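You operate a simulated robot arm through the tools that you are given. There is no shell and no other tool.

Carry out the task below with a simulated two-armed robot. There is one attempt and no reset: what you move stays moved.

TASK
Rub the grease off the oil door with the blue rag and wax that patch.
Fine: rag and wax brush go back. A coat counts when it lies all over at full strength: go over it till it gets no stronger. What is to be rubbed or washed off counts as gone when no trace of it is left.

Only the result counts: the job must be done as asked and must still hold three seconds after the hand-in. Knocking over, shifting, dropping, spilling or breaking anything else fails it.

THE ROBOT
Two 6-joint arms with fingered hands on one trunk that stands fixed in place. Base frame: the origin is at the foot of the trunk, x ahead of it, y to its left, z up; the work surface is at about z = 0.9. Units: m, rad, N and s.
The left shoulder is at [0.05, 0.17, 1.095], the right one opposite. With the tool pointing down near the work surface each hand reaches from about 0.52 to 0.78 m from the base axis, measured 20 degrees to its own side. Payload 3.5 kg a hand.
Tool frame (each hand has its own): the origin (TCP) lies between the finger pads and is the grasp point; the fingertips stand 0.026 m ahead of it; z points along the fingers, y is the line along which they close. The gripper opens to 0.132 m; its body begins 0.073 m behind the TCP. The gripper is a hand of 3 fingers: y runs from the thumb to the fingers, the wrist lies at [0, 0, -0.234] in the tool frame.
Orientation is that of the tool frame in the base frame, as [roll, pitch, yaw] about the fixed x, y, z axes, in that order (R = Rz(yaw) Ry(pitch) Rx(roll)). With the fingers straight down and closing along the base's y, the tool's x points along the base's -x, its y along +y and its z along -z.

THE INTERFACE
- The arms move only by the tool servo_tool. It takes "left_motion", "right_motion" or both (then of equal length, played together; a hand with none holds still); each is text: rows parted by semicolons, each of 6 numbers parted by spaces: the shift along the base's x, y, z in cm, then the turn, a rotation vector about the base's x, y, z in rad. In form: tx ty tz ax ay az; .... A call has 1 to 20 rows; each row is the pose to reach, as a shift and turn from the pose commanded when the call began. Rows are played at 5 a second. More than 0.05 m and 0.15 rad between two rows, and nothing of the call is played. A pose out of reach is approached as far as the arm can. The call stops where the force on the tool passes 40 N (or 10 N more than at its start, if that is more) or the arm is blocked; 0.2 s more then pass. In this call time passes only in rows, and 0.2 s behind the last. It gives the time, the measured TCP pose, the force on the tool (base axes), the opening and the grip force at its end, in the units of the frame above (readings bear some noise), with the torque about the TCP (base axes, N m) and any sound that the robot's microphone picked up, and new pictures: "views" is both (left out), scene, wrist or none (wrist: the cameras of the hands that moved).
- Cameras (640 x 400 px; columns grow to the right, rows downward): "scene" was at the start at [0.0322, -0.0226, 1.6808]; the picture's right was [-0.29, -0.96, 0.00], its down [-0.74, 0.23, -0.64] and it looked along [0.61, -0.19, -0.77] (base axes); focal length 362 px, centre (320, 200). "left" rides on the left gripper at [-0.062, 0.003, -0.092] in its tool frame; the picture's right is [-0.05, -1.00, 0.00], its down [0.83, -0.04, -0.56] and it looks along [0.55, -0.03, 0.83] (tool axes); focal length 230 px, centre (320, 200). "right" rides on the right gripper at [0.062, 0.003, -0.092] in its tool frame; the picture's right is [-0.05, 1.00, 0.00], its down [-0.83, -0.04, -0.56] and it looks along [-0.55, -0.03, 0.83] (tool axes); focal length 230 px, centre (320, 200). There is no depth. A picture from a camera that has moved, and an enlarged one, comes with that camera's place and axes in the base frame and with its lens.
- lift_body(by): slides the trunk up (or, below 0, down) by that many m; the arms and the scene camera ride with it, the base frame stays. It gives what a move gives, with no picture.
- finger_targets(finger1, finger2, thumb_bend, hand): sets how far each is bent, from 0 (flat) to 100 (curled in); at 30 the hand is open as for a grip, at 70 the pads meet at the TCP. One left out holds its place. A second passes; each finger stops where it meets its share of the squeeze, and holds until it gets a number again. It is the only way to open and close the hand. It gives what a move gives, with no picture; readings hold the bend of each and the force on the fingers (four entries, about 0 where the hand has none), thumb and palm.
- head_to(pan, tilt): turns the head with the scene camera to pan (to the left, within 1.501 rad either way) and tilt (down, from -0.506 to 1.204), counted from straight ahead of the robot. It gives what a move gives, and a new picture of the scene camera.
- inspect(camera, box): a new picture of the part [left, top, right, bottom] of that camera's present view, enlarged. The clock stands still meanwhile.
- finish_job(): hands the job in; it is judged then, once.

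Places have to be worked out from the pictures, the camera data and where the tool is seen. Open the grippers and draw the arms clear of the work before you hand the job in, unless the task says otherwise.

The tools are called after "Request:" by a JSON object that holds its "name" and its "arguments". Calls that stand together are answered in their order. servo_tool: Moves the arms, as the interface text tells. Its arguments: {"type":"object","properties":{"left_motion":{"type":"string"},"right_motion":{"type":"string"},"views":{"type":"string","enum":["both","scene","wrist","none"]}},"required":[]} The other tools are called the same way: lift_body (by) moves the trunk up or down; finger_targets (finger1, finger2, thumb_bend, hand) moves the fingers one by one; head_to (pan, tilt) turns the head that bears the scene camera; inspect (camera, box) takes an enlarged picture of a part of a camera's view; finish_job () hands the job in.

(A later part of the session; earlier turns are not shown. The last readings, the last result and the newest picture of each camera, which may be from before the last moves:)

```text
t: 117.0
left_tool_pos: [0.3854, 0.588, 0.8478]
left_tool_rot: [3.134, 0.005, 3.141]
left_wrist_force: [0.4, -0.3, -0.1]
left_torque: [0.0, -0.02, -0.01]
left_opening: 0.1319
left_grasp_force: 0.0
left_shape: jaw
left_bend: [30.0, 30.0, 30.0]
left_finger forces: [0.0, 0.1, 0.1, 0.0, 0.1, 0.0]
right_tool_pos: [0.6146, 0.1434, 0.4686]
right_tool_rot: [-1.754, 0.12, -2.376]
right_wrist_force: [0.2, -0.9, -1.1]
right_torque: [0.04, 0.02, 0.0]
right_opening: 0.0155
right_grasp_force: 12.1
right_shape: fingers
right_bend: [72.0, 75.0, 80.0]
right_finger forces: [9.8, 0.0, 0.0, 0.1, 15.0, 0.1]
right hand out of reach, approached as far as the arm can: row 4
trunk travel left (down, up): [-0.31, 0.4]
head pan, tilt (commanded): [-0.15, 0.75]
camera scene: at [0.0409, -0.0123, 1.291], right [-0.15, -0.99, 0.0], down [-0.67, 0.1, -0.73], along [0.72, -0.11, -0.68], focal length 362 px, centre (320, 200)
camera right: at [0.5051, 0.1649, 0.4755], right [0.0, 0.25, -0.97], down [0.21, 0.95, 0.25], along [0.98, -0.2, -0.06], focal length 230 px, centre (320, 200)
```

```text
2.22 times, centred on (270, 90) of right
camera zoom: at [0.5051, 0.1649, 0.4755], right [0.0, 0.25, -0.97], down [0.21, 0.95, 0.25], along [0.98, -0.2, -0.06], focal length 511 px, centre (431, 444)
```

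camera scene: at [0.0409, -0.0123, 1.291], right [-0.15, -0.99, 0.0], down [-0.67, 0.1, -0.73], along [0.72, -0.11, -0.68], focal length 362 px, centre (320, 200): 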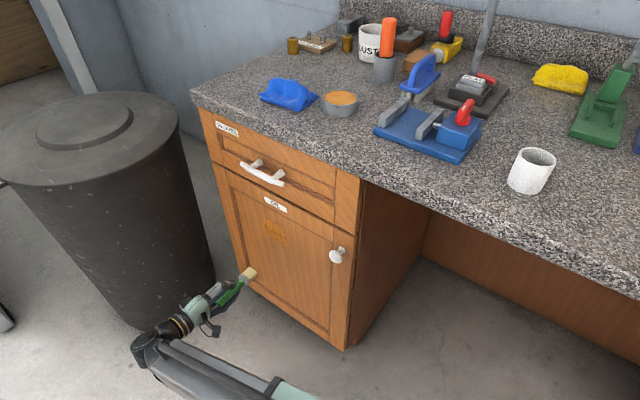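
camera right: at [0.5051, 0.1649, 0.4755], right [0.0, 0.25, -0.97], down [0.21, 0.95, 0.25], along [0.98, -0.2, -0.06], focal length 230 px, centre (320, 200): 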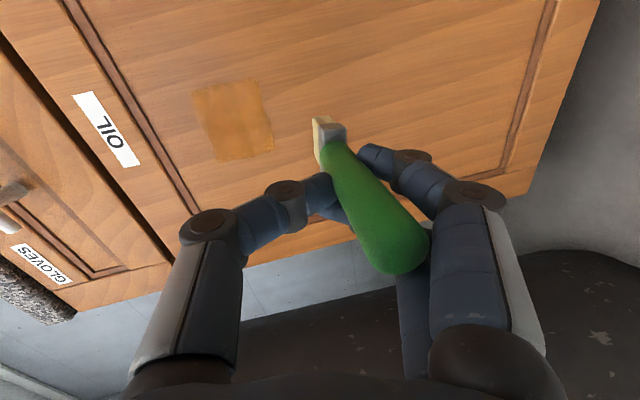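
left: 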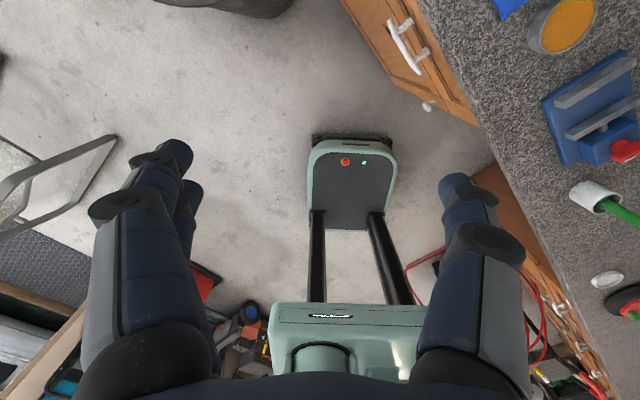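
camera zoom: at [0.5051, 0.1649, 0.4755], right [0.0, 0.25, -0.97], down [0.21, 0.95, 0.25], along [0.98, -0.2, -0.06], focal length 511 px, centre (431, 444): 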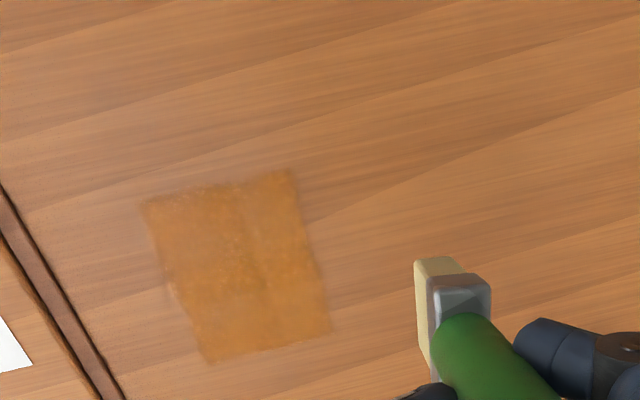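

The coat lies as an amber rectangle, z 0.497–0.560; its top edge only just reaches the spot's top, so I'll extend upward and add more passes. First I go to a pre-contact point at the right column and read the pose.

Request:
{"name": "servo_tool", "arguments": {"right_motion": "0.8 -1.2 2.4 0 0 0; 2.4 -3.6 4.84 0 0 0; 4.23 -6.21 4.84 0 0 0", "views": "none"}}

```text
t: 117.8
left_tool_pos: [0.3846, 0.5884, 0.8471]
left_tool_rot: [3.136, 0.005, 3.142]
left_wrist_force: [0.0, 0.5, -0.3]
left_torque: [0.0, 0.01, 0.03]
left_opening: 0.1318
left_grasp_force: 0.1
left_shape: jaw
left_bend: [30.0, 30.0, 30.0]
left_finger forces: [0.1, 0.0, 0.0, 0.0, 0.1, 0.1]
right_tool_pos: [0.6552, 0.0811, 0.5186]
right_tool_rot: [-1.754, 0.122, -2.376]
right_wrist_force: [-0.8, 0.8, -0.8]
right_torque: [0.02, -0.01, 0.0]
right_opening: 0.0154
right_grasp_force: 12.1
right_shape: fingers
right_bend: [72.0, 75.0, 80.0]
right_finger forces: [9.8, 0.1, 0.1, 0.0, 14.9, 0.0]
trunk travel left (down, up): [-0.31, 0.4]
head pan, tilt (commanded): [-0.15, 0.75]
```

Pose read. Now stroke the right column from z 0.519 up to 0.580 several times.

Request:
{"name": "servo_tool", "arguments": {"right_motion": "0.7 -0.7 0 0 0 0; 1.2 -1.2 0 0 0 0; 1.2 -1.2 1.3 0 0 0; 1.2 -1.2 2.6 0 0 0; 1.2 -1.2 3.9 0 0 0; 1.2 -1.2 5.2 0 0 0; 1.2 -1.2 6.2 0 0 0; 1.2 -1.2 4.8 0 0 0; 1.2 -1.2 3.4 0 0 0; 1.2 -1.2 2 0 0 0; 1.2 -1.2 0.6 0 0 0; 1.2 -1.2 -0.2 0 0 0; 1.2 -1.2 1.3 0 0 0; 1.2 -1.2 2.7 0 0 0; 1.2 -1.2 4.1 0 0 0; 1.2 -1.2 5.5 0 0 0; 1.2 -1.2 6.2 0 0 0; 1.2 -1.2 4.8 0 0 0; 1.2 -1.2 3.4 0 0 0; 1.2 -1.2 2.2 0 0 0", "views": "none"}}

Request:
{"name": "inspect", "arguments": {"camera": "scene", "box": [240, 190, 320, 260]}}

```text
t: 122.0
left_tool_pos: [0.385, 0.5871, 0.8485]
left_tool_rot: [3.135, 0.005, -3.141]
left_wrist_force: [0.2, -1.0, 0.4]
left_torque: [0.0, -0.04, 0.0]
left_opening: 0.1318
left_grasp_force: 0.0
left_shape: jaw
left_bend: [30.0, 30.0, 30.0]
left_finger forces: [0.0, 0.0, 0.0, 0.0, 0.0, 0.1]
right_tool_pos: [0.6674, 0.0694, 0.5386]
right_tool_rot: [-1.754, 0.122, -2.376]
right_wrist_force: [0.6, 0.2, 0.1]
right_torque: [0.03, 0.0, 0.05]
right_opening: 0.0155
right_grasp_force: 12.6
right_shape: fingers
right_bend: [72.0, 75.0, 80.0]
right_finger forces: [10.1, 0.0, 0.0, 0.0, 15.1, 0.0]
trunk travel left (down, up): [-0.31, 0.4]
head pan, tilt (commanded): [-0.15, 0.75]
```

```text
5.71 times, centred on (280, 225) of scene
camera zoom: at [0.0409, -0.0123, 1.291], right [-0.15, -0.99, 0.0], down [-0.67, 0.1, -0.73], along [0.72, -0.11, -0.68], focal length 2069 px, centre (549, 57)
```

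zoom: 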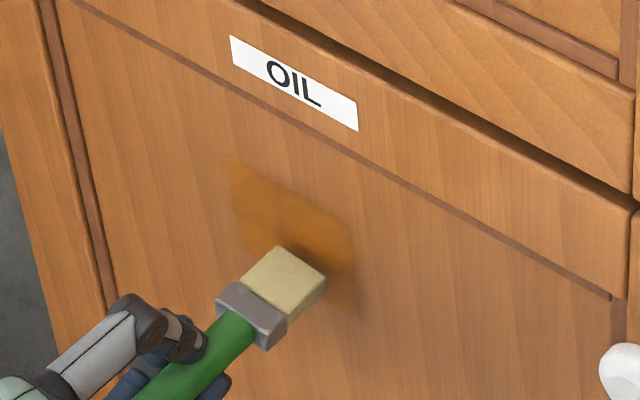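

Force is nearly zero – the brush has slid back a little, so this pass didn't touch. I'll press 2 mm deeper and check the force.

Request:
{"name": "servo_tool", "arguments": {"right_motion": "0.08 -0.08 0 0 0 0; 0.15 -0.15 0 0 0 0", "views": "none"}}

```text
t: 122.6
left_tool_pos: [0.3856, 0.588, 0.8478]
left_tool_rot: [3.134, 0.007, 3.141]
left_wrist_force: [0.0, -0.5, 0.3]
left_torque: [0.0, -0.01, -0.01]
left_opening: 0.1319
left_grasp_force: 0.0
left_shape: jaw
left_bend: [30.0, 30.0, 30.0]
left_finger forces: [0.1, 0.1, 0.1, 0.0, 0.0, 0.0]
right_tool_pos: [0.6684, 0.0688, 0.5395]
right_tool_rot: [-1.753, 0.121, -2.376]
right_wrist_force: [-5.3, 8.0, 0.2]
right_torque: [0.12, 0.12, -0.08]
right_opening: 0.0158
right_grasp_force: 13.0
right_shape: fingers
right_bend: [72.0, 75.0, 80.0]
right_finger forces: [11.1, 0.2, 0.0, 0.1, 16.2, 0.0]
trunk travel left (down, up): [-0.31, 0.4]
head pan, tilt (commanded): [-0.15, 0.75]
```

About 9.6 N now – good contact. Stroking the right column at this depth.

Request:
{"name": "servo_tool", "arguments": {"right_motion": "0 0 1.2 0 0 0; 0 0 2.4 0 0 0; 0 0 3.6 0 0 0; 0 0 2.4 0 0 0; 0 0 1.2 0 0 0; 0 0 0 0 0 0; 0 0 -1.2 0 0 0; 0 0 -2.4 0 0 0; 0 0 -1.2 0 0 0; 0 0 0 0 0 0; 0 0 1.2 0 0 0; 0 0 2.4 0 0 0; 0 0 3.6 0 0 0; 0 0 2.4 0 0 0; 0 0 1.2 0 0 0; 0 0 0 0 0 0; 0 0 -1.2 0 0 0; 0 0 -2.4 0 0 0; 0 0 -1.2 0 0 0; 0 0 0 0 0 0", "views": "none"}}

Request:
{"name": "inspect", "arguments": {"camera": "scene", "box": [240, 190, 320, 260]}}

Request:
{"name": "inspect", "arguments": {"camera": "right", "box": [200, 40, 440, 240]}}

```text
t: 126.8
left_tool_pos: [0.3843, 0.587, 0.8473]
left_tool_rot: [3.134, 0.004, 3.141]
left_wrist_force: [-0.1, 0.5, 0.2]
left_torque: [0.02, -0.01, 0.01]
left_opening: 0.1322
left_grasp_force: 0.0
left_shape: jaw
left_bend: [30.0, 30.0, 30.0]
left_finger forces: [0.0, 0.1, 0.1, 0.0, 0.0, 0.0]
right_tool_pos: [0.6694, 0.0671, 0.537]
right_tool_rot: [-1.754, 0.122, -2.377]
right_wrist_force: [-2.9, 2.7, -2.7]
right_torque: [0.17, 0.13, -0.06]
right_opening: 0.0162
right_grasp_force: 12.9
right_shape: fingers
right_bend: [72.0, 75.0, 81.0]
right_finger forces: [10.7, 0.2, 0.1, 0.1, 15.4, 0.1]
trunk travel left (down, up): [-0.31, 0.4]
head pan, tilt (commanded): [-0.15, 0.75]
```

```text
5.71 times, centred on (280, 225) of scene
camera zoom: at [0.0408, -0.0122, 1.291], right [-0.15, -0.99, 0.0], down [-0.67, 0.1, -0.73], along [0.72, -0.11, -0.68], focal length 2069 px, centre (549, 57)
```

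zoom: 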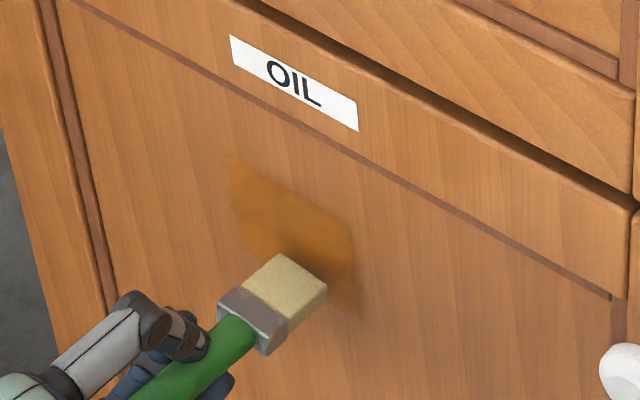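

```text
2.00 times, centred on (320, 140) of right
camera zoom: at [0.561, 0.0895, 0.5447], right [0.0, 0.25, -0.97], down [0.21, 0.95, 0.24], along [0.98, -0.2, -0.06], focal length 460 px, centre (320, 320)
```

zoom: 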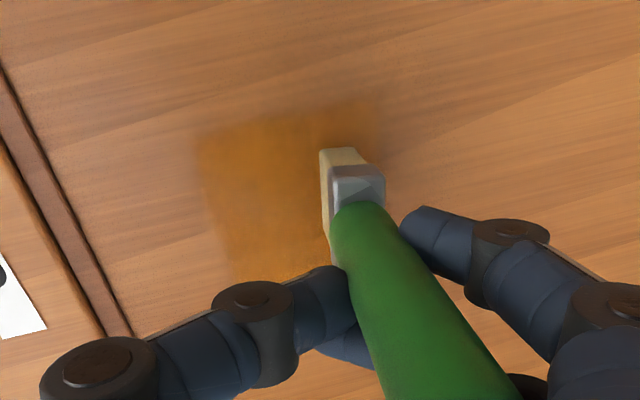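

The tip has sagged about 2 cm relative to the hand because of the up-strokes, so the top wasn't reached. From now on I'll stroke downward only (which pushes the tip back up), lifting off for the return.

Request:
{"name": "servo_tool", "arguments": {"right_motion": "-0.7 0.7 0 0 0 0; -0.7 0.7 3 0 0 0; -0.7 0.7 6 0 0 0; 0.05 -0.05 6 0 0 0; 0.05 -0.05 4.7 0 0 0; 0.05 -0.05 3.4 0 0 0; 0.05 -0.05 2.1 0 0 0; 0.05 -0.05 0.8 0 0 0; 0 0 0 0 0 0; -0.7 0.7 0 0 0 0; -0.7 0.7 3 0 0 0; -0.7 0.7 6 0 0 0", "views": "none"}}

Request:
{"name": "inspect", "arguments": {"camera": "scene", "box": [240, 190, 320, 260]}}

Request:
{"name": "inspect", "arguments": {"camera": "right", "box": [200, 40, 440, 240]}}

```text
t: 129.4
left_tool_pos: [0.3859, 0.5882, 0.8502]
left_tool_rot: [3.136, 0.006, 3.141]
left_wrist_force: [0.2, -0.3, 0.6]
left_torque: [-0.01, 0.01, -0.03]
left_opening: 0.1321
left_grasp_force: 0.0
left_shape: jaw
left_bend: [30.0, 30.0, 30.0]
left_finger forces: [0.0, 0.1, 0.0, 0.1, 0.1, 0.0]
right_tool_pos: [0.6625, 0.075, 0.598]
right_tool_rot: [-1.755, 0.121, -2.376]
right_wrist_force: [-0.2, 0.7, -1.1]
right_torque: [0.03, 0.02, 0.03]
right_opening: 0.0159
right_grasp_force: 13.7
right_shape: fingers
right_bend: [72.0, 75.0, 81.0]
right_finger forces: [10.5, 0.2, 0.1, 0.1, 16.5, 0.0]
trunk travel left (down, up): [-0.31, 0.4]
head pan, tilt (commanded): [-0.15, 0.75]
```

```text
5.71 times, centred on (280, 225) of scene
camera zoom: at [0.0409, -0.0124, 1.291], right [-0.15, -0.99, 0.0], down [-0.67, 0.1, -0.73], along [0.72, -0.11, -0.68], focal length 2069 px, centre (549, 57)
```

zoom: 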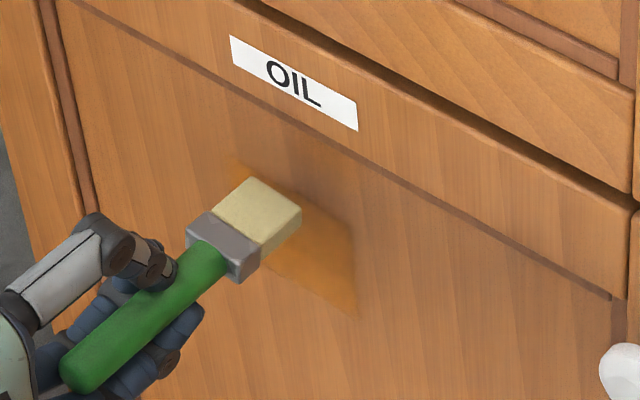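

```text
2.00 times, centred on (320, 140) of right
camera zoom: at [0.5535, 0.0973, 0.605], right [0.0, 0.25, -0.97], down [0.21, 0.95, 0.24], along [0.98, -0.2, -0.06], focal length 460 px, centre (320, 320)
```

zoom: 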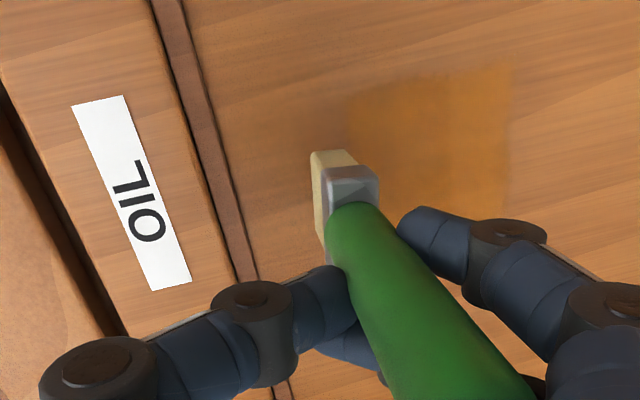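

The coat did not grow beyond its rectangle even though the stroke began above it, so that rectangle is the patch itself. I'll back off and zoom tightly to judge evenness at edges and corners.

Request:
{"name": "servo_tool", "arguments": {"right_motion": "-3 3 -4 0 0 0; -5 5 -8 0 0 0; -6 6 -12 0 0 0", "views": "none"}}

Request:
{"name": "inspect", "arguments": {"camera": "scene", "box": [262, 208, 294, 238]}}

Request:
{"name": "inspect", "arguments": {"camera": "right", "box": [100, 0, 420, 200]}}

```text
refused: row 1 steps farther than a row can; nothing moved
```

```text
13.33 times, centred on (278, 223) of scene
camera zoom: at [0.0409, -0.0124, 1.291], right [-0.15, -0.99, 0.0], down [-0.67, 0.1, -0.73], along [0.72, -0.11, -0.68], focal length 4827 px, centre (880, -107)
```

zoom: 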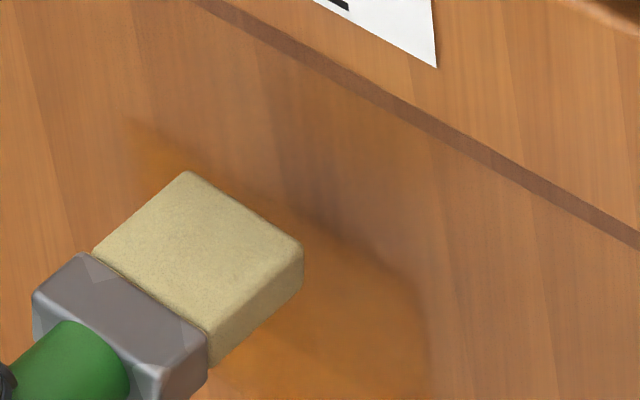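

```text
2.00 times, centred on (260, 100) of right
camera zoom: at [0.5535, 0.0973, 0.605], right [0.0, 0.25, -0.97], down [0.21, 0.95, 0.24], along [0.98, -0.2, -0.06], focal length 460 px, centre (440, 400)
```

zoom: 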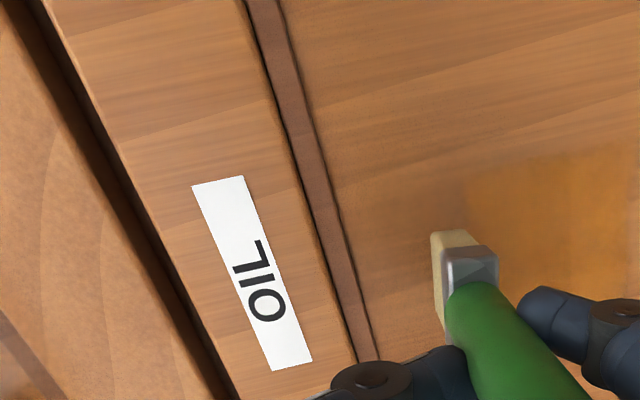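

I'll resend the retreat with smaller steps and then zoom.

Request:
{"name": "servo_tool", "arguments": {"right_motion": "-2.5 2.5 -3 0 0 0; -4.5 4.5 -6.5 0 0 0; -6 6 -10 0 0 0; -6 6 -13 0 0 0", "views": "none"}}

Request:
{"name": "inspect", "arguments": {"camera": "scene", "box": [262, 208, 294, 238]}}

Request:
{"name": "inspect", "arguments": {"camera": "right", "box": [100, 0, 420, 200]}}

```text
t: 130.4
left_tool_pos: [0.3857, 0.5876, 0.847]
left_tool_rot: [3.134, 0.006, -3.141]
left_wrist_force: [-0.1, -0.1, 0.3]
left_torque: [0.0, 0.0, -0.01]
left_opening: 0.1319
left_grasp_force: 0.1
left_shape: jaw
left_bend: [30.0, 30.0, 30.0]
left_finger forces: [0.0, 0.1, 0.0, 0.0, 0.1, 0.1]
right_tool_pos: [0.6027, 0.1354, 0.4692]
right_tool_rot: [-1.751, 0.123, -2.377]
right_wrist_force: [0.3, 0.5, -0.3]
right_torque: [0.03, 0.03, -0.01]
right_opening: 0.0157
right_grasp_force: 13.4
right_shape: fingers
right_bend: [72.0, 75.0, 81.0]
right_finger forces: [10.4, 0.2, 0.0, 0.1, 16.5, 0.1]
trunk travel left (down, up): [-0.31, 0.4]
head pan, tilt (commanded): [-0.15, 0.75]
```

```text
13.33 times, centred on (278, 223) of scene
camera zoom: at [0.0408, -0.0123, 1.291], right [-0.15, -0.99, 0.0], down [-0.67, 0.1, -0.73], along [0.72, -0.11, -0.68], focal length 4827 px, centre (880, -107)
```

zoom: 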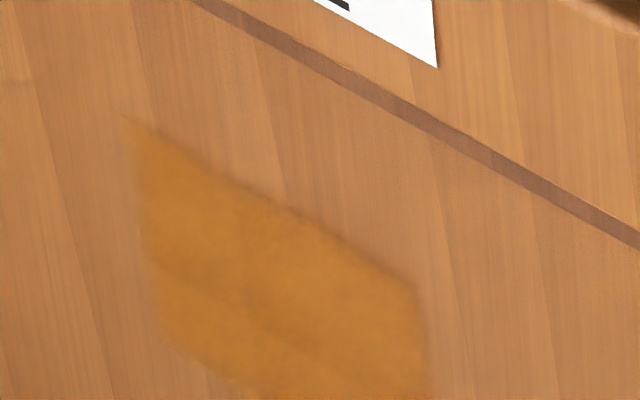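

```text
2.00 times, centred on (260, 100) of right
camera zoom: at [0.4938, 0.157, 0.4755], right [0.0, 0.25, -0.97], down [0.21, 0.95, 0.24], along [0.98, -0.2, -0.05], focal length 460 px, centre (440, 400)
```

zoom: 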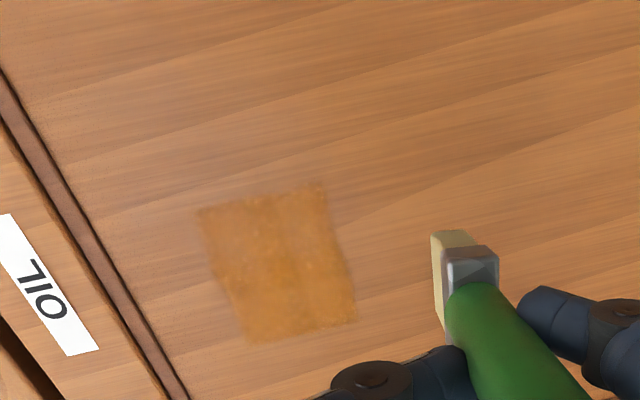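

The coat looks fairly even and spans u 0.486–0.569, z 0.503–0.566, covering the old spot with some margin. I'll add more downward-only passes for full strength; first to a pre-contact point above the right column.

Request:
{"name": "servo_tool", "arguments": {"right_motion": "1 -1 4.5 0 0 0; 2.5 -2.8 8.5 0 0 0; 4 -4.5 11.5 0 0 0; 5.27 -5.98 12.9 0 0 0; 5.97 -6.68 12.9 0 0 0; 6.2 -6.91 12.9 0 0 0", "views": "none"}}

```text
t: 131.8
left_tool_pos: [0.3853, 0.5889, 0.8479]
left_tool_rot: [3.135, 0.003, 3.142]
left_wrist_force: [0.2, 0.3, 0.1]
left_torque: [0.02, 0.0, -0.02]
left_opening: 0.1319
left_grasp_force: 0.1
left_shape: jaw
left_bend: [30.0, 30.0, 30.0]
left_finger forces: [0.1, 0.0, 0.1, 0.0, 0.0, 0.1]
right_tool_pos: [0.6653, 0.0648, 0.598]
right_tool_rot: [-1.754, 0.123, -2.377]
right_wrist_force: [-0.2, 0.2, -0.2]
right_torque: [-0.01, 0.01, -0.01]
right_opening: 0.0158
right_grasp_force: 13.5
right_shape: fingers
right_bend: [72.0, 75.0, 81.0]
right_finger forces: [10.3, 0.3, 0.0, 0.0, 16.3, 0.0]
trunk travel left (down, up): [-0.31, 0.4]
head pan, tilt (commanded): [-0.15, 0.75]
```

No contact yet at d 0.4246. I'll creep 3 mm further.

Request:
{"name": "servo_tool", "arguments": {"right_motion": "0.1 -0.1 0 0 0 0; 0.2 -0.2 0 0 0 0", "views": "none"}}

```text
t: 132.4
left_tool_pos: [0.3856, 0.5868, 0.8483]
left_tool_rot: [3.135, 0.005, 3.142]
left_wrist_force: [0.4, -0.4, -0.4]
left_torque: [0.0, -0.04, -0.02]
left_opening: 0.132
left_grasp_force: 0.1
left_shape: jaw
left_bend: [30.0, 30.0, 30.0]
left_finger forces: [0.1, 0.0, 0.1, 0.0, 0.0, 0.1]
right_tool_pos: [0.6657, 0.0633, 0.5976]
right_tool_rot: [-1.754, 0.124, -2.376]
right_wrist_force: [-5.4, 5.5, -0.5]
right_torque: [0.1, 0.12, -0.06]
right_opening: 0.0158
right_grasp_force: 14.9
right_shape: fingers
right_bend: [72.0, 75.0, 81.0]
right_finger forces: [11.2, 0.3, 0.0, 0.0, 17.1, 0.0]
trunk travel left (down, up): [-0.31, 0.4]
head pan, tilt (commanded): [-0.15, 0.75]
```

7.7 N at the top of the right column. Two slow downward strokes with lifted returns.

Request:
{"name": "servo_tool", "arguments": {"right_motion": "0 0 -1.3 0 0 0; 0 0 -2.6 0 0 0; 0 0 -3.9 0 0 0; 0 0 -5.2 0 0 0; 0 0 -6.5 0 0 0; 0 0 -7.8 0 0 0; -0.6 0.6 -7.8 0 0 0; -0.6 0.6 -3.9 0 0 0; -0.6 0.6 0 0 0 0; -0.03 0.03 0 0 0 0; -0.03 0.03 -1.3 0 0 0; -0.03 0.03 -2.6 0 0 0; -0.03 0.03 -3.9 0 0 0; -0.03 0.03 -5.2 0 0 0; -0.03 0.03 -6.5 0 0 0; -0.03 0.03 -7.8 0 0 0; -0.6 0.6 -7.8 0 0 0; -0.6 0.6 -3.9 0 0 0; -0.6 0.6 0 0 0 0", "views": "none"}}

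Request:
{"name": "inspect", "arguments": {"camera": "scene", "box": [240, 190, 320, 260]}}

Request:
{"name": "inspect", "arguments": {"camera": "right", "box": [200, 40, 440, 240]}}

```text
t: 136.4
left_tool_pos: [0.3843, 0.5877, 0.8484]
left_tool_rot: [3.135, 0.005, -3.14]
left_wrist_force: [0.1, -0.7, 0.2]
left_torque: [0.04, 0.0, -0.02]
left_opening: 0.1322
left_grasp_force: 0.0
left_shape: jaw
left_bend: [30.0, 30.0, 30.0]
left_finger forces: [0.0, 0.0, 0.0, 0.0, 0.0, 0.0]
right_tool_pos: [0.6601, 0.0694, 0.5982]
right_tool_rot: [-1.754, 0.12, -2.379]
right_wrist_force: [0.2, 0.1, -0.2]
right_torque: [0.01, 0.0, 0.0]
right_opening: 0.0158
right_grasp_force: 13.8
right_shape: fingers
right_bend: [72.0, 75.0, 81.0]
right_finger forces: [10.8, 0.3, 0.1, 0.1, 16.8, 0.1]
trunk travel left (down, up): [-0.31, 0.4]
head pan, tilt (commanded): [-0.15, 0.75]
```

```text
5.71 times, centred on (280, 225) of scene
camera zoom: at [0.0409, -0.0124, 1.291], right [-0.15, -0.99, 0.0], down [-0.67, 0.1, -0.73], along [0.72, -0.11, -0.68], focal length 2069 px, centre (549, 57)
```

zoom: 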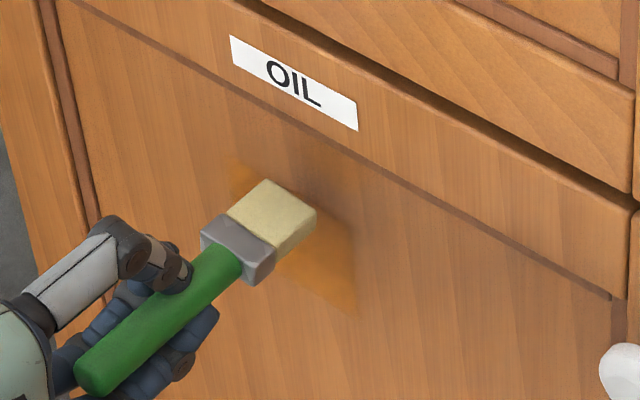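

```text
2.00 times, centred on (320, 140) of right
camera zoom: at [0.5515, 0.0907, 0.6042], right [0.0, 0.25, -0.97], down [0.21, 0.95, 0.24], along [0.98, -0.2, -0.06], focal length 460 px, centre (320, 320)
```

zoom: 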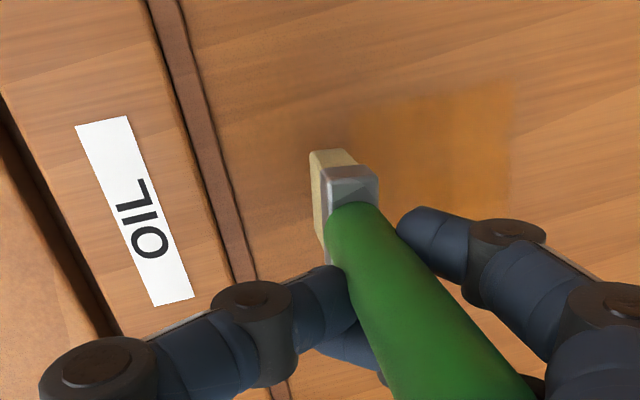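

Even with firm contact above it, the coat keeps the same outline, so it is clipped to the patch. Right column looks saturated; now two downward strokes on the centre column.

Request:
{"name": "servo_tool", "arguments": {"right_motion": "0.92 0.92 0 0 0 0; 1.5 0.34 0 0 0 0; 1.5 0.34 -1.3 0 0 0; 1.5 0.34 -2.6 0 0 0; 1.5 0.34 -3.9 0 0 0; 1.5 0.34 -5.2 0 0 0; 1.5 0.34 -6.5 0 0 0; 1.5 0.34 -7.8 0 0 0; 0.92 0.92 -7.8 0 0 0; 0.92 0.92 -3.9 0 0 0; 0.92 0.92 0 0 0 0; 1.5 0.34 0 0 0 0; 1.5 0.34 -1.3 0 0 0; 1.5 0.34 -2.6 0 0 0; 1.5 0.34 -3.9 0 0 0; 1.5 0.34 -5.2 0 0 0; 1.5 0.34 -6.5 0 0 0; 1.5 0.34 -7.8 0 0 0; 0.92 0.92 -7.8 0 0 0; 0.92 0.92 -3.9 0 0 0", "views": "none"}}

Request:
{"name": "inspect", "arguments": {"camera": "scene", "box": [240, 190, 320, 260]}}

Request:
{"name": "inspect", "arguments": {"camera": "right", "box": [200, 40, 440, 240]}}

```text
t: 140.6
left_tool_pos: [0.3854, 0.5869, 0.8478]
left_tool_rot: [3.135, 0.005, 3.142]
left_wrist_force: [-0.1, 0.1, 0.7]
left_torque: [-0.02, -0.02, -0.01]
left_opening: 0.1318
left_grasp_force: 0.0
left_shape: jaw
left_bend: [30.0, 30.0, 30.0]
left_finger forces: [0.0, 0.0, 0.1, 0.0, 0.0, 0.0]
right_tool_pos: [0.6697, 0.0782, 0.5595]
right_tool_rot: [-1.754, 0.12, -2.377]
right_wrist_force: [-0.9, 0.0, -0.9]
right_torque: [0.01, 0.01, 0.04]
right_opening: 0.0161
right_grasp_force: 13.8
right_shape: fingers
right_bend: [72.0, 75.0, 81.0]
right_finger forces: [10.8, 0.3, 0.0, 0.0, 17.0, 0.0]
trunk travel left (down, up): [-0.31, 0.4]
head pan, tilt (commanded): [-0.15, 0.75]
```

```text
5.71 times, centred on (280, 225) of scene
camera zoom: at [0.041, -0.0124, 1.291], right [-0.15, -0.99, 0.0], down [-0.67, 0.1, -0.73], along [0.72, -0.11, -0.68], focal length 2069 px, centre (549, 57)
```

zoom: 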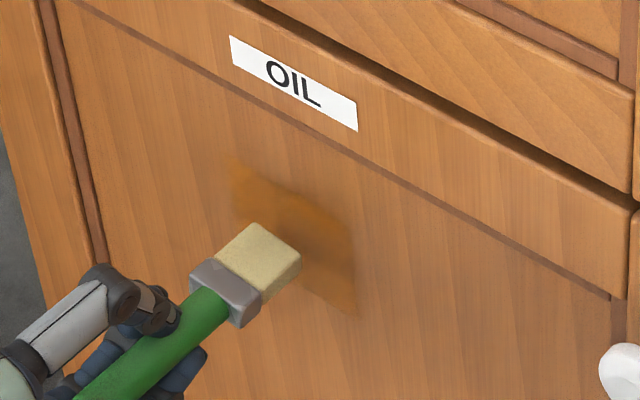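

```text
2.00 times, centred on (320, 140) of right
camera zoom: at [0.5603, 0.1001, 0.5657], right [0.0, 0.25, -0.97], down [0.21, 0.95, 0.24], along [0.98, -0.2, -0.06], focal length 460 px, centre (320, 320)
```

zoom: 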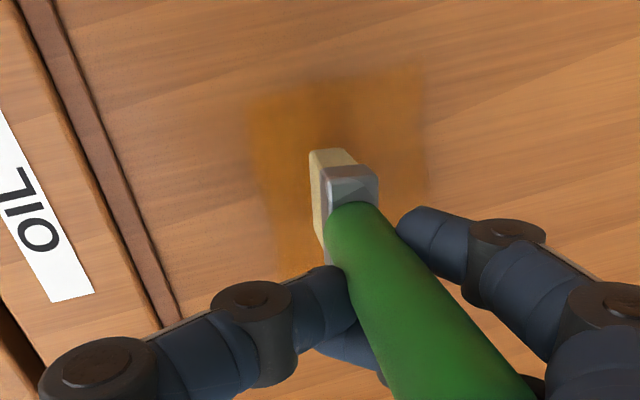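

Now two downward strokes on the left column (another 1.3 cm along).

Request:
{"name": "servo_tool", "arguments": {"right_motion": "0.92 0.92 3.9 0 0 0; 1.5 0.34 3.9 0 0 0; 1.5 0.34 2.6 0 0 0; 1.5 0.34 1.3 0 0 0; 1.5 0.34 0 0 0 0; 1.5 0.34 -1.3 0 0 0; 1.5 0.34 -2.6 0 0 0; 1.5 0.34 -3.9 0 0 0; 0.92 0.92 -3.9 0 0 0; 0.92 0.92 0 0 0 0; 0.92 0.92 3.9 0 0 0; 1.5 0.34 3.9 0 0 0; 1.5 0.34 2.6 0 0 0; 1.5 0.34 1.3 0 0 0; 1.5 0.34 0 0 0 0; 1.5 0.34 -1.3 0 0 0; 1.5 0.34 -2.6 0 0 0; 1.5 0.34 -3.9 0 0 0; 0.92 0.92 -3.9 0 0 0; 0.92 0.92 0 0 0 0", "views": "none"}}

Request:
{"name": "inspect", "arguments": {"camera": "scene", "box": [240, 190, 320, 260]}}

Request:
{"name": "inspect", "arguments": {"camera": "right", "box": [200, 0, 440, 200]}}

```text
t: 144.8
left_tool_pos: [0.3844, 0.5875, 0.8493]
left_tool_rot: [3.134, 0.005, -3.141]
left_wrist_force: [-1.1, -0.3, 0.3]
left_torque: [-0.02, -0.03, -0.05]
left_opening: 0.1317
left_grasp_force: 0.2
left_shape: jaw
left_bend: [30.0, 30.0, 30.0]
left_finger forces: [0.1, 0.0, 0.0, 0.1, 0.0, 0.0]
right_tool_pos: [0.6794, 0.0868, 0.5591]
right_tool_rot: [-1.755, 0.122, -2.378]
right_wrist_force: [0.5, -0.4, 0.7]
right_torque: [0.03, 0.01, -0.01]
right_opening: 0.0158
right_grasp_force: 14.0
right_shape: fingers
right_bend: [72.0, 75.0, 81.0]
right_finger forces: [11.0, 0.3, 0.0, 0.0, 17.0, 0.0]
trunk travel left (down, up): [-0.31, 0.4]
head pan, tilt (commanded): [-0.15, 0.75]
```

```text
5.71 times, centred on (280, 225) of scene
camera zoom: at [0.041, -0.0123, 1.291], right [-0.15, -0.99, 0.0], down [-0.67, 0.1, -0.73], along [0.72, -0.11, -0.68], focal length 2069 px, centre (549, 57)
```

zoom: 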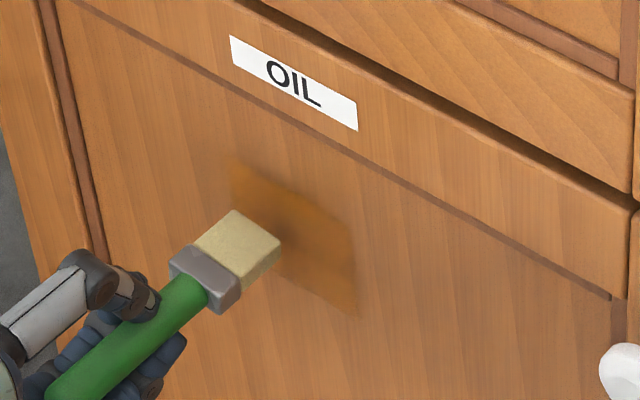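

```text
2.00 times, centred on (320, 100) of right
camera zoom: at [0.5704, 0.1095, 0.5654], right [0.0, 0.25, -0.97], down [0.21, 0.95, 0.24], along [0.98, -0.2, -0.06], focal length 460 px, centre (320, 400)
```

zoom: 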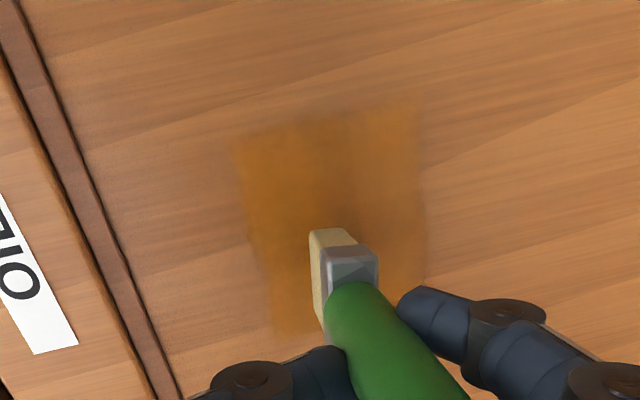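

One more column further left to secure that edge.

Request:
{"name": "servo_tool", "arguments": {"right_motion": "0.92 0.92 3.9 0 0 0; 1.5 0.34 3.9 0 0 0; 1.5 0.34 2.6 0 0 0; 1.5 0.34 1.3 0 0 0; 1.5 0.34 0 0 0 0; 1.5 0.34 -1.3 0 0 0; 1.5 0.34 -2.6 0 0 0; 1.5 0.34 -3.9 0 0 0; 0.92 0.92 -3.9 0 0 0; 0.92 0.92 0 0 0 0; 0.92 0.92 3.9 0 0 0; 1.5 0.34 3.9 0 0 0; 1.5 0.34 2.6 0 0 0; 1.5 0.34 1.3 0 0 0; 1.5 0.34 0 0 0 0; 1.5 0.34 -1.3 0 0 0; 1.5 0.34 -2.6 0 0 0; 1.5 0.34 -3.9 0 0 0; 0.92 0.92 -3.9 0 0 0; 0.92 0.92 0 0 0 0", "views": "none"}}

Request:
{"name": "servo_tool", "arguments": {"right_motion": "-1.5 -0.5 0 0 0 0; -3.5 -2.5 0 0 0 0; -4.5 -3.5 2 0 0 0; -4.6 -4.6 3.9 0 0 0; -4.02 -5.18 3.9 0 0 0; -4.02 -5.18 2.6 0 0 0; -4.02 -5.18 1.3 0 0 0; -4.02 -5.18 0 0 0 0; -4.02 -5.18 -1.3 0 0 0; -4.02 -5.18 -2.6 0 0 0; -4.02 -5.18 -3.9 0 0 0; -4.6 -4.6 -3.9 0 0 0; -4.6 -4.6 0 0 0 0; -4.6 -4.6 3.9 0 0 0; -4.02 -5.18 3.9 0 0 0; -4.02 -5.18 2 0 0 0; -4.02 -5.18 0 0 0 0; -4.02 -5.18 -2 0 0 0; -4.02 -5.18 -3.9 0 0 0; -4.6 -4.6 -3.9 0 0 0", "views": "none"}}

Request:
{"name": "inspect", "arguments": {"camera": "scene", "box": [240, 190, 320, 260]}}

Request:
{"name": "inspect", "arguments": {"camera": "right", "box": [160, 20, 440, 240]}}

```text
t: 149.0
left_tool_pos: [0.3864, 0.5885, 0.8477]
left_tool_rot: [3.135, 0.007, -3.141]
left_wrist_force: [-0.2, 1.0, 0.4]
left_torque: [0.04, -0.02, -0.01]
left_opening: 0.1318
left_grasp_force: 0.0
left_shape: jaw
left_bend: [30.0, 30.0, 30.0]
left_finger forces: [0.1, 0.1, 0.0, 0.1, 0.0, 0.0]
right_tool_pos: [0.6886, 0.0957, 0.5587]
right_tool_rot: [-1.753, 0.123, -2.377]
right_wrist_force: [-0.5, 0.0, -0.1]
right_torque: [0.01, 0.01, 0.01]
right_opening: 0.0156
right_grasp_force: 13.9
right_shape: fingers
right_bend: [72.0, 75.0, 81.0]
right_finger forces: [10.9, 0.3, 0.0, 0.0, 17.0, 0.1]
trunk travel left (down, up): [-0.31, 0.4]
head pan, tilt (commanded): [-0.15, 0.75]
```

```text
t: 153.2
left_tool_pos: [0.3837, 0.5885, 0.8487]
left_tool_rot: [3.136, 0.004, -3.141]
left_wrist_force: [0.5, -0.6, -0.8]
left_torque: [0.02, 0.0, 0.03]
left_opening: 0.1318
left_grasp_force: 0.2
left_shape: jaw
left_bend: [30.0, 30.0, 30.0]
left_finger forces: [0.0, 0.1, 0.0, 0.1, 0.0, 0.0]
right_tool_pos: [0.6423, 0.0509, 0.5194]
right_tool_rot: [-1.754, 0.123, -2.377]
right_wrist_force: [0.1, -0.2, -0.9]
right_torque: [0.02, 0.04, -0.04]
right_opening: 0.0159
right_grasp_force: 14.8
right_shape: fingers
right_bend: [72.0, 75.0, 81.0]
right_finger forces: [11.0, 0.4, 0.0, 0.0, 17.0, 0.0]
trunk travel left (down, up): [-0.31, 0.4]
head pan, tilt (commanded): [-0.15, 0.75]
```

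```text
5.71 times, centred on (280, 225) of scene
camera zoom: at [0.0409, -0.0123, 1.291], right [-0.15, -0.99, 0.0], down [-0.67, 0.1, -0.73], along [0.72, -0.11, -0.68], focal length 2069 px, centre (549, 57)
```

zoom: 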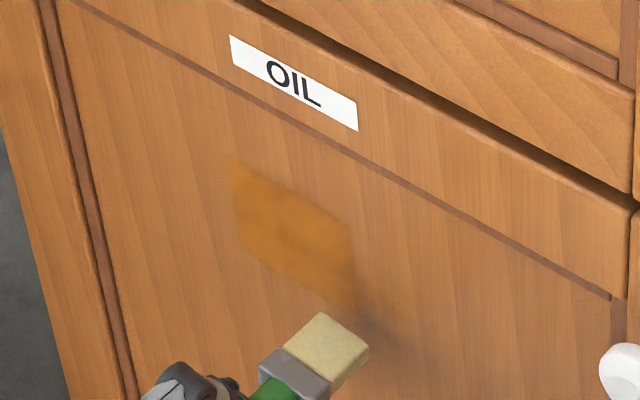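

```text
1.82 times, centred on (300, 130) of right
camera zoom: at [0.5331, 0.0725, 0.5259], right [0.0, 0.25, -0.97], down [0.21, 0.95, 0.24], along [0.98, -0.2, -0.06], focal length 418 px, centre (356, 327)
```

zoom: 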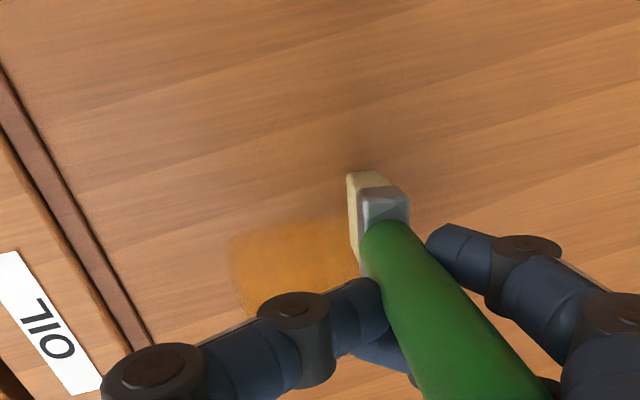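

I'll back off and compare the coat's tone and edges at high zoom with the earlier picture.

Request:
{"name": "servo_tool", "arguments": {"right_motion": "-2.5 2.5 -1 0 0 0; -4.5 4.5 -4 0 0 0; -4.5 4.5 -5.5 0 0 0", "views": "none"}}

Request:
{"name": "inspect", "arguments": {"camera": "scene", "box": [262, 208, 294, 238]}}

Request:
{"name": "inspect", "arguments": {"camera": "scene", "box": [256, 205, 304, 250]}}

Request:
{"name": "inspect", "arguments": {"camera": "right", "box": [100, 20, 420, 220]}}

```text
t: 154.0
left_tool_pos: [0.385, 0.5884, 0.848]
left_tool_rot: [3.136, 0.004, 3.139]
left_wrist_force: [0.0, 0.0, -0.4]
left_torque: [-0.01, 0.02, 0.0]
left_opening: 0.1322
left_grasp_force: 0.0
left_shape: jaw
left_bend: [30.0, 30.0, 30.0]
left_finger forces: [0.0, 0.0, 0.1, 0.0, 0.0, 0.1]
right_tool_pos: [0.5964, 0.0958, 0.464]
right_tool_rot: [-1.756, 0.12, -2.378]
right_wrist_force: [-0.5, 0.3, -1.0]
right_torque: [0.0, 0.02, 0.01]
right_opening: 0.0158
right_grasp_force: 14.5
right_shape: fingers
right_bend: [72.0, 75.0, 81.0]
right_finger forces: [11.0, 0.2, 0.0, 0.1, 17.0, 0.0]
trunk travel left (down, up): [-0.31, 0.4]
head pan, tilt (commanded): [-0.15, 0.75]
```

```text
13.33 times, centred on (278, 223) of scene
camera zoom: at [0.0409, -0.0123, 1.291], right [-0.15, -0.99, 0.0], down [-0.67, 0.1, -0.73], along [0.72, -0.11, -0.68], focal length 4827 px, centre (880, -107)
```

zoom: 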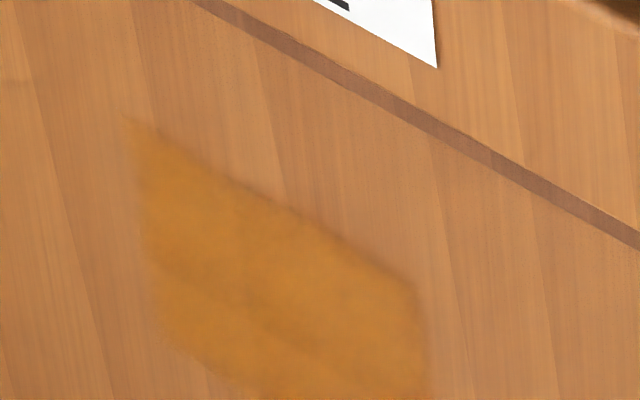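

```text
8.89 times, centred on (280, 228) of scene
camera zoom: at [0.0409, -0.0123, 1.291], right [-0.15, -0.99, 0.0], down [-0.67, 0.1, -0.73], along [0.72, -0.11, -0.68], focal length 3218 px, centre (676, -44)
```

zoom: 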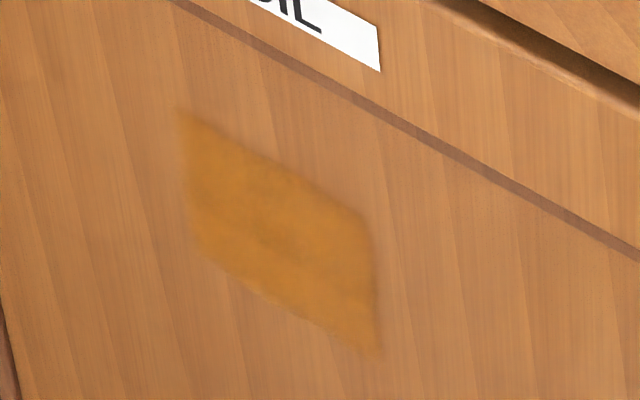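

```text
2.00 times, centred on (260, 120) of right
camera zoom: at [0.4876, 0.1179, 0.471], right [0.0, 0.25, -0.97], down [0.21, 0.95, 0.24], along [0.98, -0.2, -0.05], focal length 460 px, centre (440, 360)
```

zoom: 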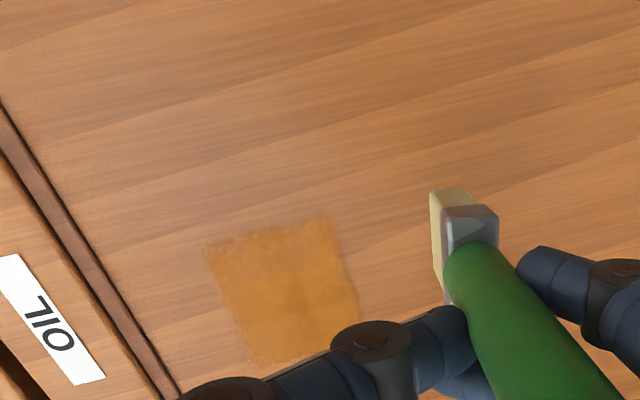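

The outline is unchanged and tone looks saturated. I'll zoom right into the corners to check for weak cells.

Request:
{"name": "inspect", "arguments": {"camera": "scene", "box": [266, 212, 282, 224]}}

Request:
{"name": "inspect", "arguments": {"camera": "scene", "box": [276, 222, 292, 234]}}

Request:
{"name": "inspect", "arguments": {"camera": "scene", "box": [278, 230, 294, 242]}}

Request:
{"name": "inspect", "arguments": {"camera": "scene", "box": [266, 222, 282, 236]}}

```text
16.00 times, centred on (274, 218) of scene
camera zoom: at [0.0409, -0.0123, 1.291], right [-0.15, -0.99, 0.0], down [-0.67, 0.1, -0.73], along [0.72, -0.11, -0.68], focal length 5793 px, centre (1056, -88)
```

zoom: 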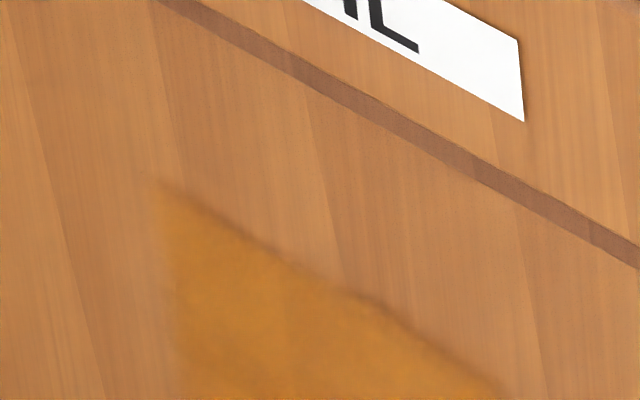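

```text
16.00 times, centred on (284, 228) of scene
camera zoom: at [0.0409, -0.0123, 1.291], right [-0.15, -0.99, 0.0], down [-0.67, 0.1, -0.73], along [0.72, -0.11, -0.68], focal length 5793 px, centre (896, -248)
```

zoom: 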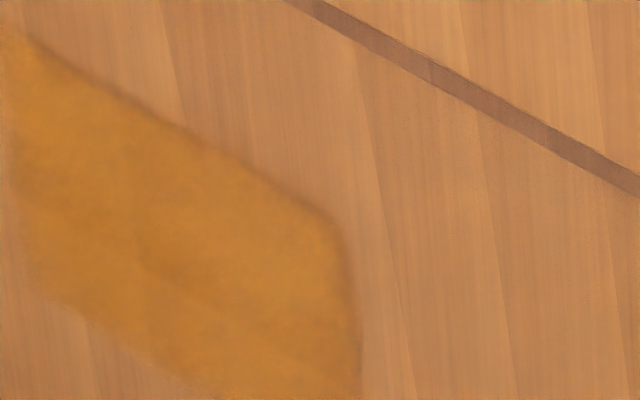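

```text
16.00 times, centred on (286, 236) of scene
camera zoom: at [0.0409, -0.0123, 1.291], right [-0.15, -0.99, 0.0], down [-0.67, 0.1, -0.73], along [0.72, -0.11, -0.68], focal length 5793 px, centre (864, -376)
```

zoom: 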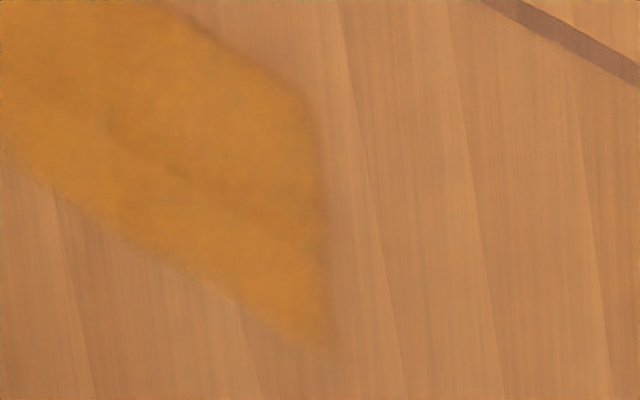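

```text
16.00 times, centred on (274, 229) of scene
camera zoom: at [0.0409, -0.0123, 1.291], right [-0.15, -0.99, 0.0], down [-0.67, 0.1, -0.73], along [0.72, -0.11, -0.68], focal length 5793 px, centre (1056, -264)
```

zoom: 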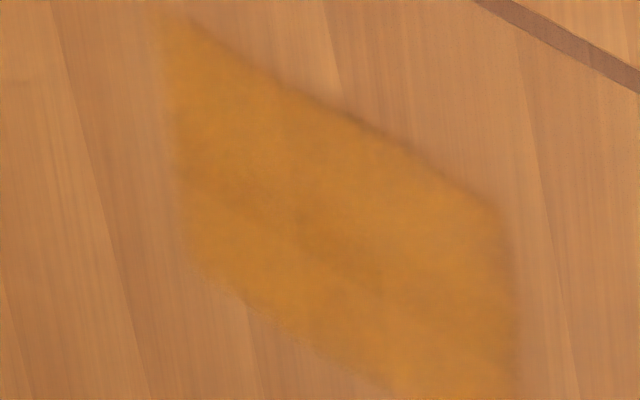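

The coat looks even and opaque right into the corners. To be sure it is at its maximum, I'll make one more full round of downward strokes, starting with the right column.

Request:
{"name": "servo_tool", "arguments": {"right_motion": "1.5 -0.7 4.3 0 0 0; 3 -1.3 8.6 0 0 0; 4.5 -2 12.3 0 0 0; 6.34 -2.66 13.3 0 0 0; 6.95 -3.27 13.3 0 0 0; 6.95 -3.27 12 0 0 0; 6.95 -3.27 10.7 0 0 0; 6.95 -3.27 9.4 0 0 0; 6.95 -3.27 8.1 0 0 0; 6.95 -3.27 6.8 0 0 0; 6.95 -3.27 5.5 0 0 0; 6.34 -2.66 5.5 0 0 0; 6.34 -2.66 9.4 0 0 0; 6.34 -2.66 13.3 0 0 0; 7.26 -1.74 13.3 0 0 0; 7.87 -2.35 13.3 0 0 0", "views": "none"}}

Request:
{"name": "servo_tool", "arguments": {"right_motion": "0 0 -1.3 0 0 0; 0 0 -2.6 0 0 0; 0 0 -3.9 0 0 0; 0 0 -5.2 0 0 0; 0 0 -6.5 0 0 0; 0 0 -7.8 0 0 0; -0.6 0.6 -7.8 0 0 0; -0.6 0.6 -3.9 0 0 0; -0.6 0.6 0 0 0 0; 0.32 1.52 0 0 0 0; 0.92 0.92 0 0 0 0; 0.92 0.92 -1.3 0 0 0; 0.92 0.92 -2.6 0 0 0; 0.92 0.92 -3.9 0 0 0; 0.92 0.92 -5.2 0 0 0; 0.92 0.92 -6.5 0 0 0; 0.92 0.92 -7.8 0 0 0; 0.32 1.52 -7.8 0 0 0; -2 4 -8.5 0 0 0", "views": "none"}}

Request:
{"name": "inspect", "arguments": {"camera": "scene", "box": [262, 208, 294, 238]}}

Request:
{"name": "inspect", "arguments": {"camera": "right", "box": [200, 20, 440, 220]}}

```text
t: 157.4
left_tool_pos: [0.3829, 0.5879, 0.8483]
left_tool_rot: [3.133, 0.009, -3.141]
left_wrist_force: [0.0, -0.6, -0.3]
left_torque: [-0.01, 0.03, 0.02]
left_opening: 0.1319
left_grasp_force: 0.1
left_shape: jaw
left_bend: [30.0, 30.0, 30.0]
left_finger forces: [0.1, 0.1, 0.1, 0.0, 0.1, 0.1]
right_tool_pos: [0.6751, 0.0729, 0.5984]
right_tool_rot: [-1.754, 0.12, -2.378]
right_wrist_force: [-5.3, 3.0, -0.9]
right_torque: [0.08, 0.1, -0.03]
right_opening: 0.0158
right_grasp_force: 14.8
right_shape: fingers
right_bend: [72.0, 75.0, 81.0]
right_finger forces: [12.0, 0.3, 0.0, 0.0, 17.1, 0.0]
trunk travel left (down, up): [-0.31, 0.4]
head pan, tilt (commanded): [-0.15, 0.75]
```

```text
t: 161.4
left_tool_pos: [0.3858, 0.5876, 0.8481]
left_tool_rot: [3.135, 0.006, 3.141]
left_wrist_force: [-0.3, -0.1, 0.2]
left_torque: [0.02, 0.01, -0.03]
left_opening: 0.1316
left_grasp_force: 0.1
left_shape: jaw
left_bend: [30.0, 30.0, 30.0]
left_finger forces: [0.1, 0.0, 0.1, 0.0, 0.1, 0.0]
right_tool_pos: [0.6557, 0.112, 0.5134]
right_tool_rot: [-1.753, 0.122, -2.377]
right_wrist_force: [-0.3, -0.6, -0.3]
right_torque: [0.03, 0.0, -0.02]
right_opening: 0.0159
right_grasp_force: 14.5
right_shape: fingers
right_bend: [72.0, 75.0, 81.0]
right_finger forces: [11.1, 0.4, 0.0, 0.0, 17.1, 0.0]
trunk travel left (down, up): [-0.31, 0.4]
head pan, tilt (commanded): [-0.15, 0.75]
```

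```text
13.33 times, centred on (278, 223) of scene
camera zoom: at [0.041, -0.0124, 1.291], right [-0.15, -0.99, 0.0], down [-0.67, 0.1, -0.73], along [0.72, -0.11, -0.68], focal length 4827 px, centre (880, -107)
```

zoom: 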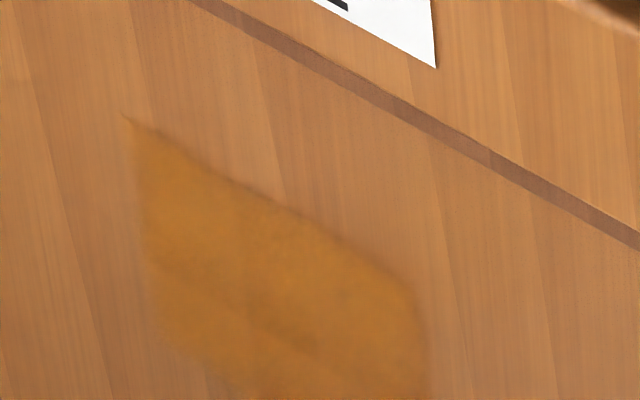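

```text
2.00 times, centred on (320, 120) of right
camera zoom: at [0.547, 0.1341, 0.5198], right [0.0, 0.25, -0.97], down [0.21, 0.95, 0.24], along [0.98, -0.2, -0.06], focal length 460 px, centre (320, 360)
```

zoom: 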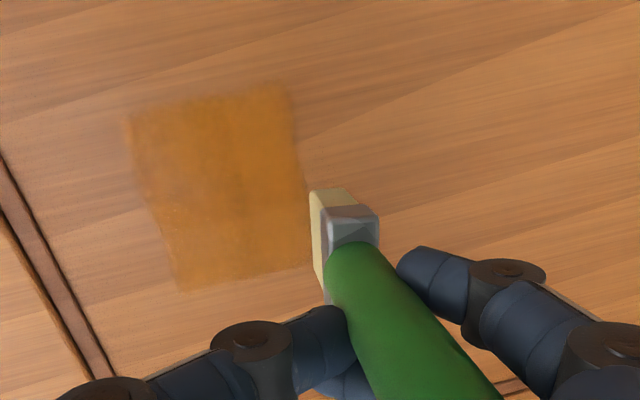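

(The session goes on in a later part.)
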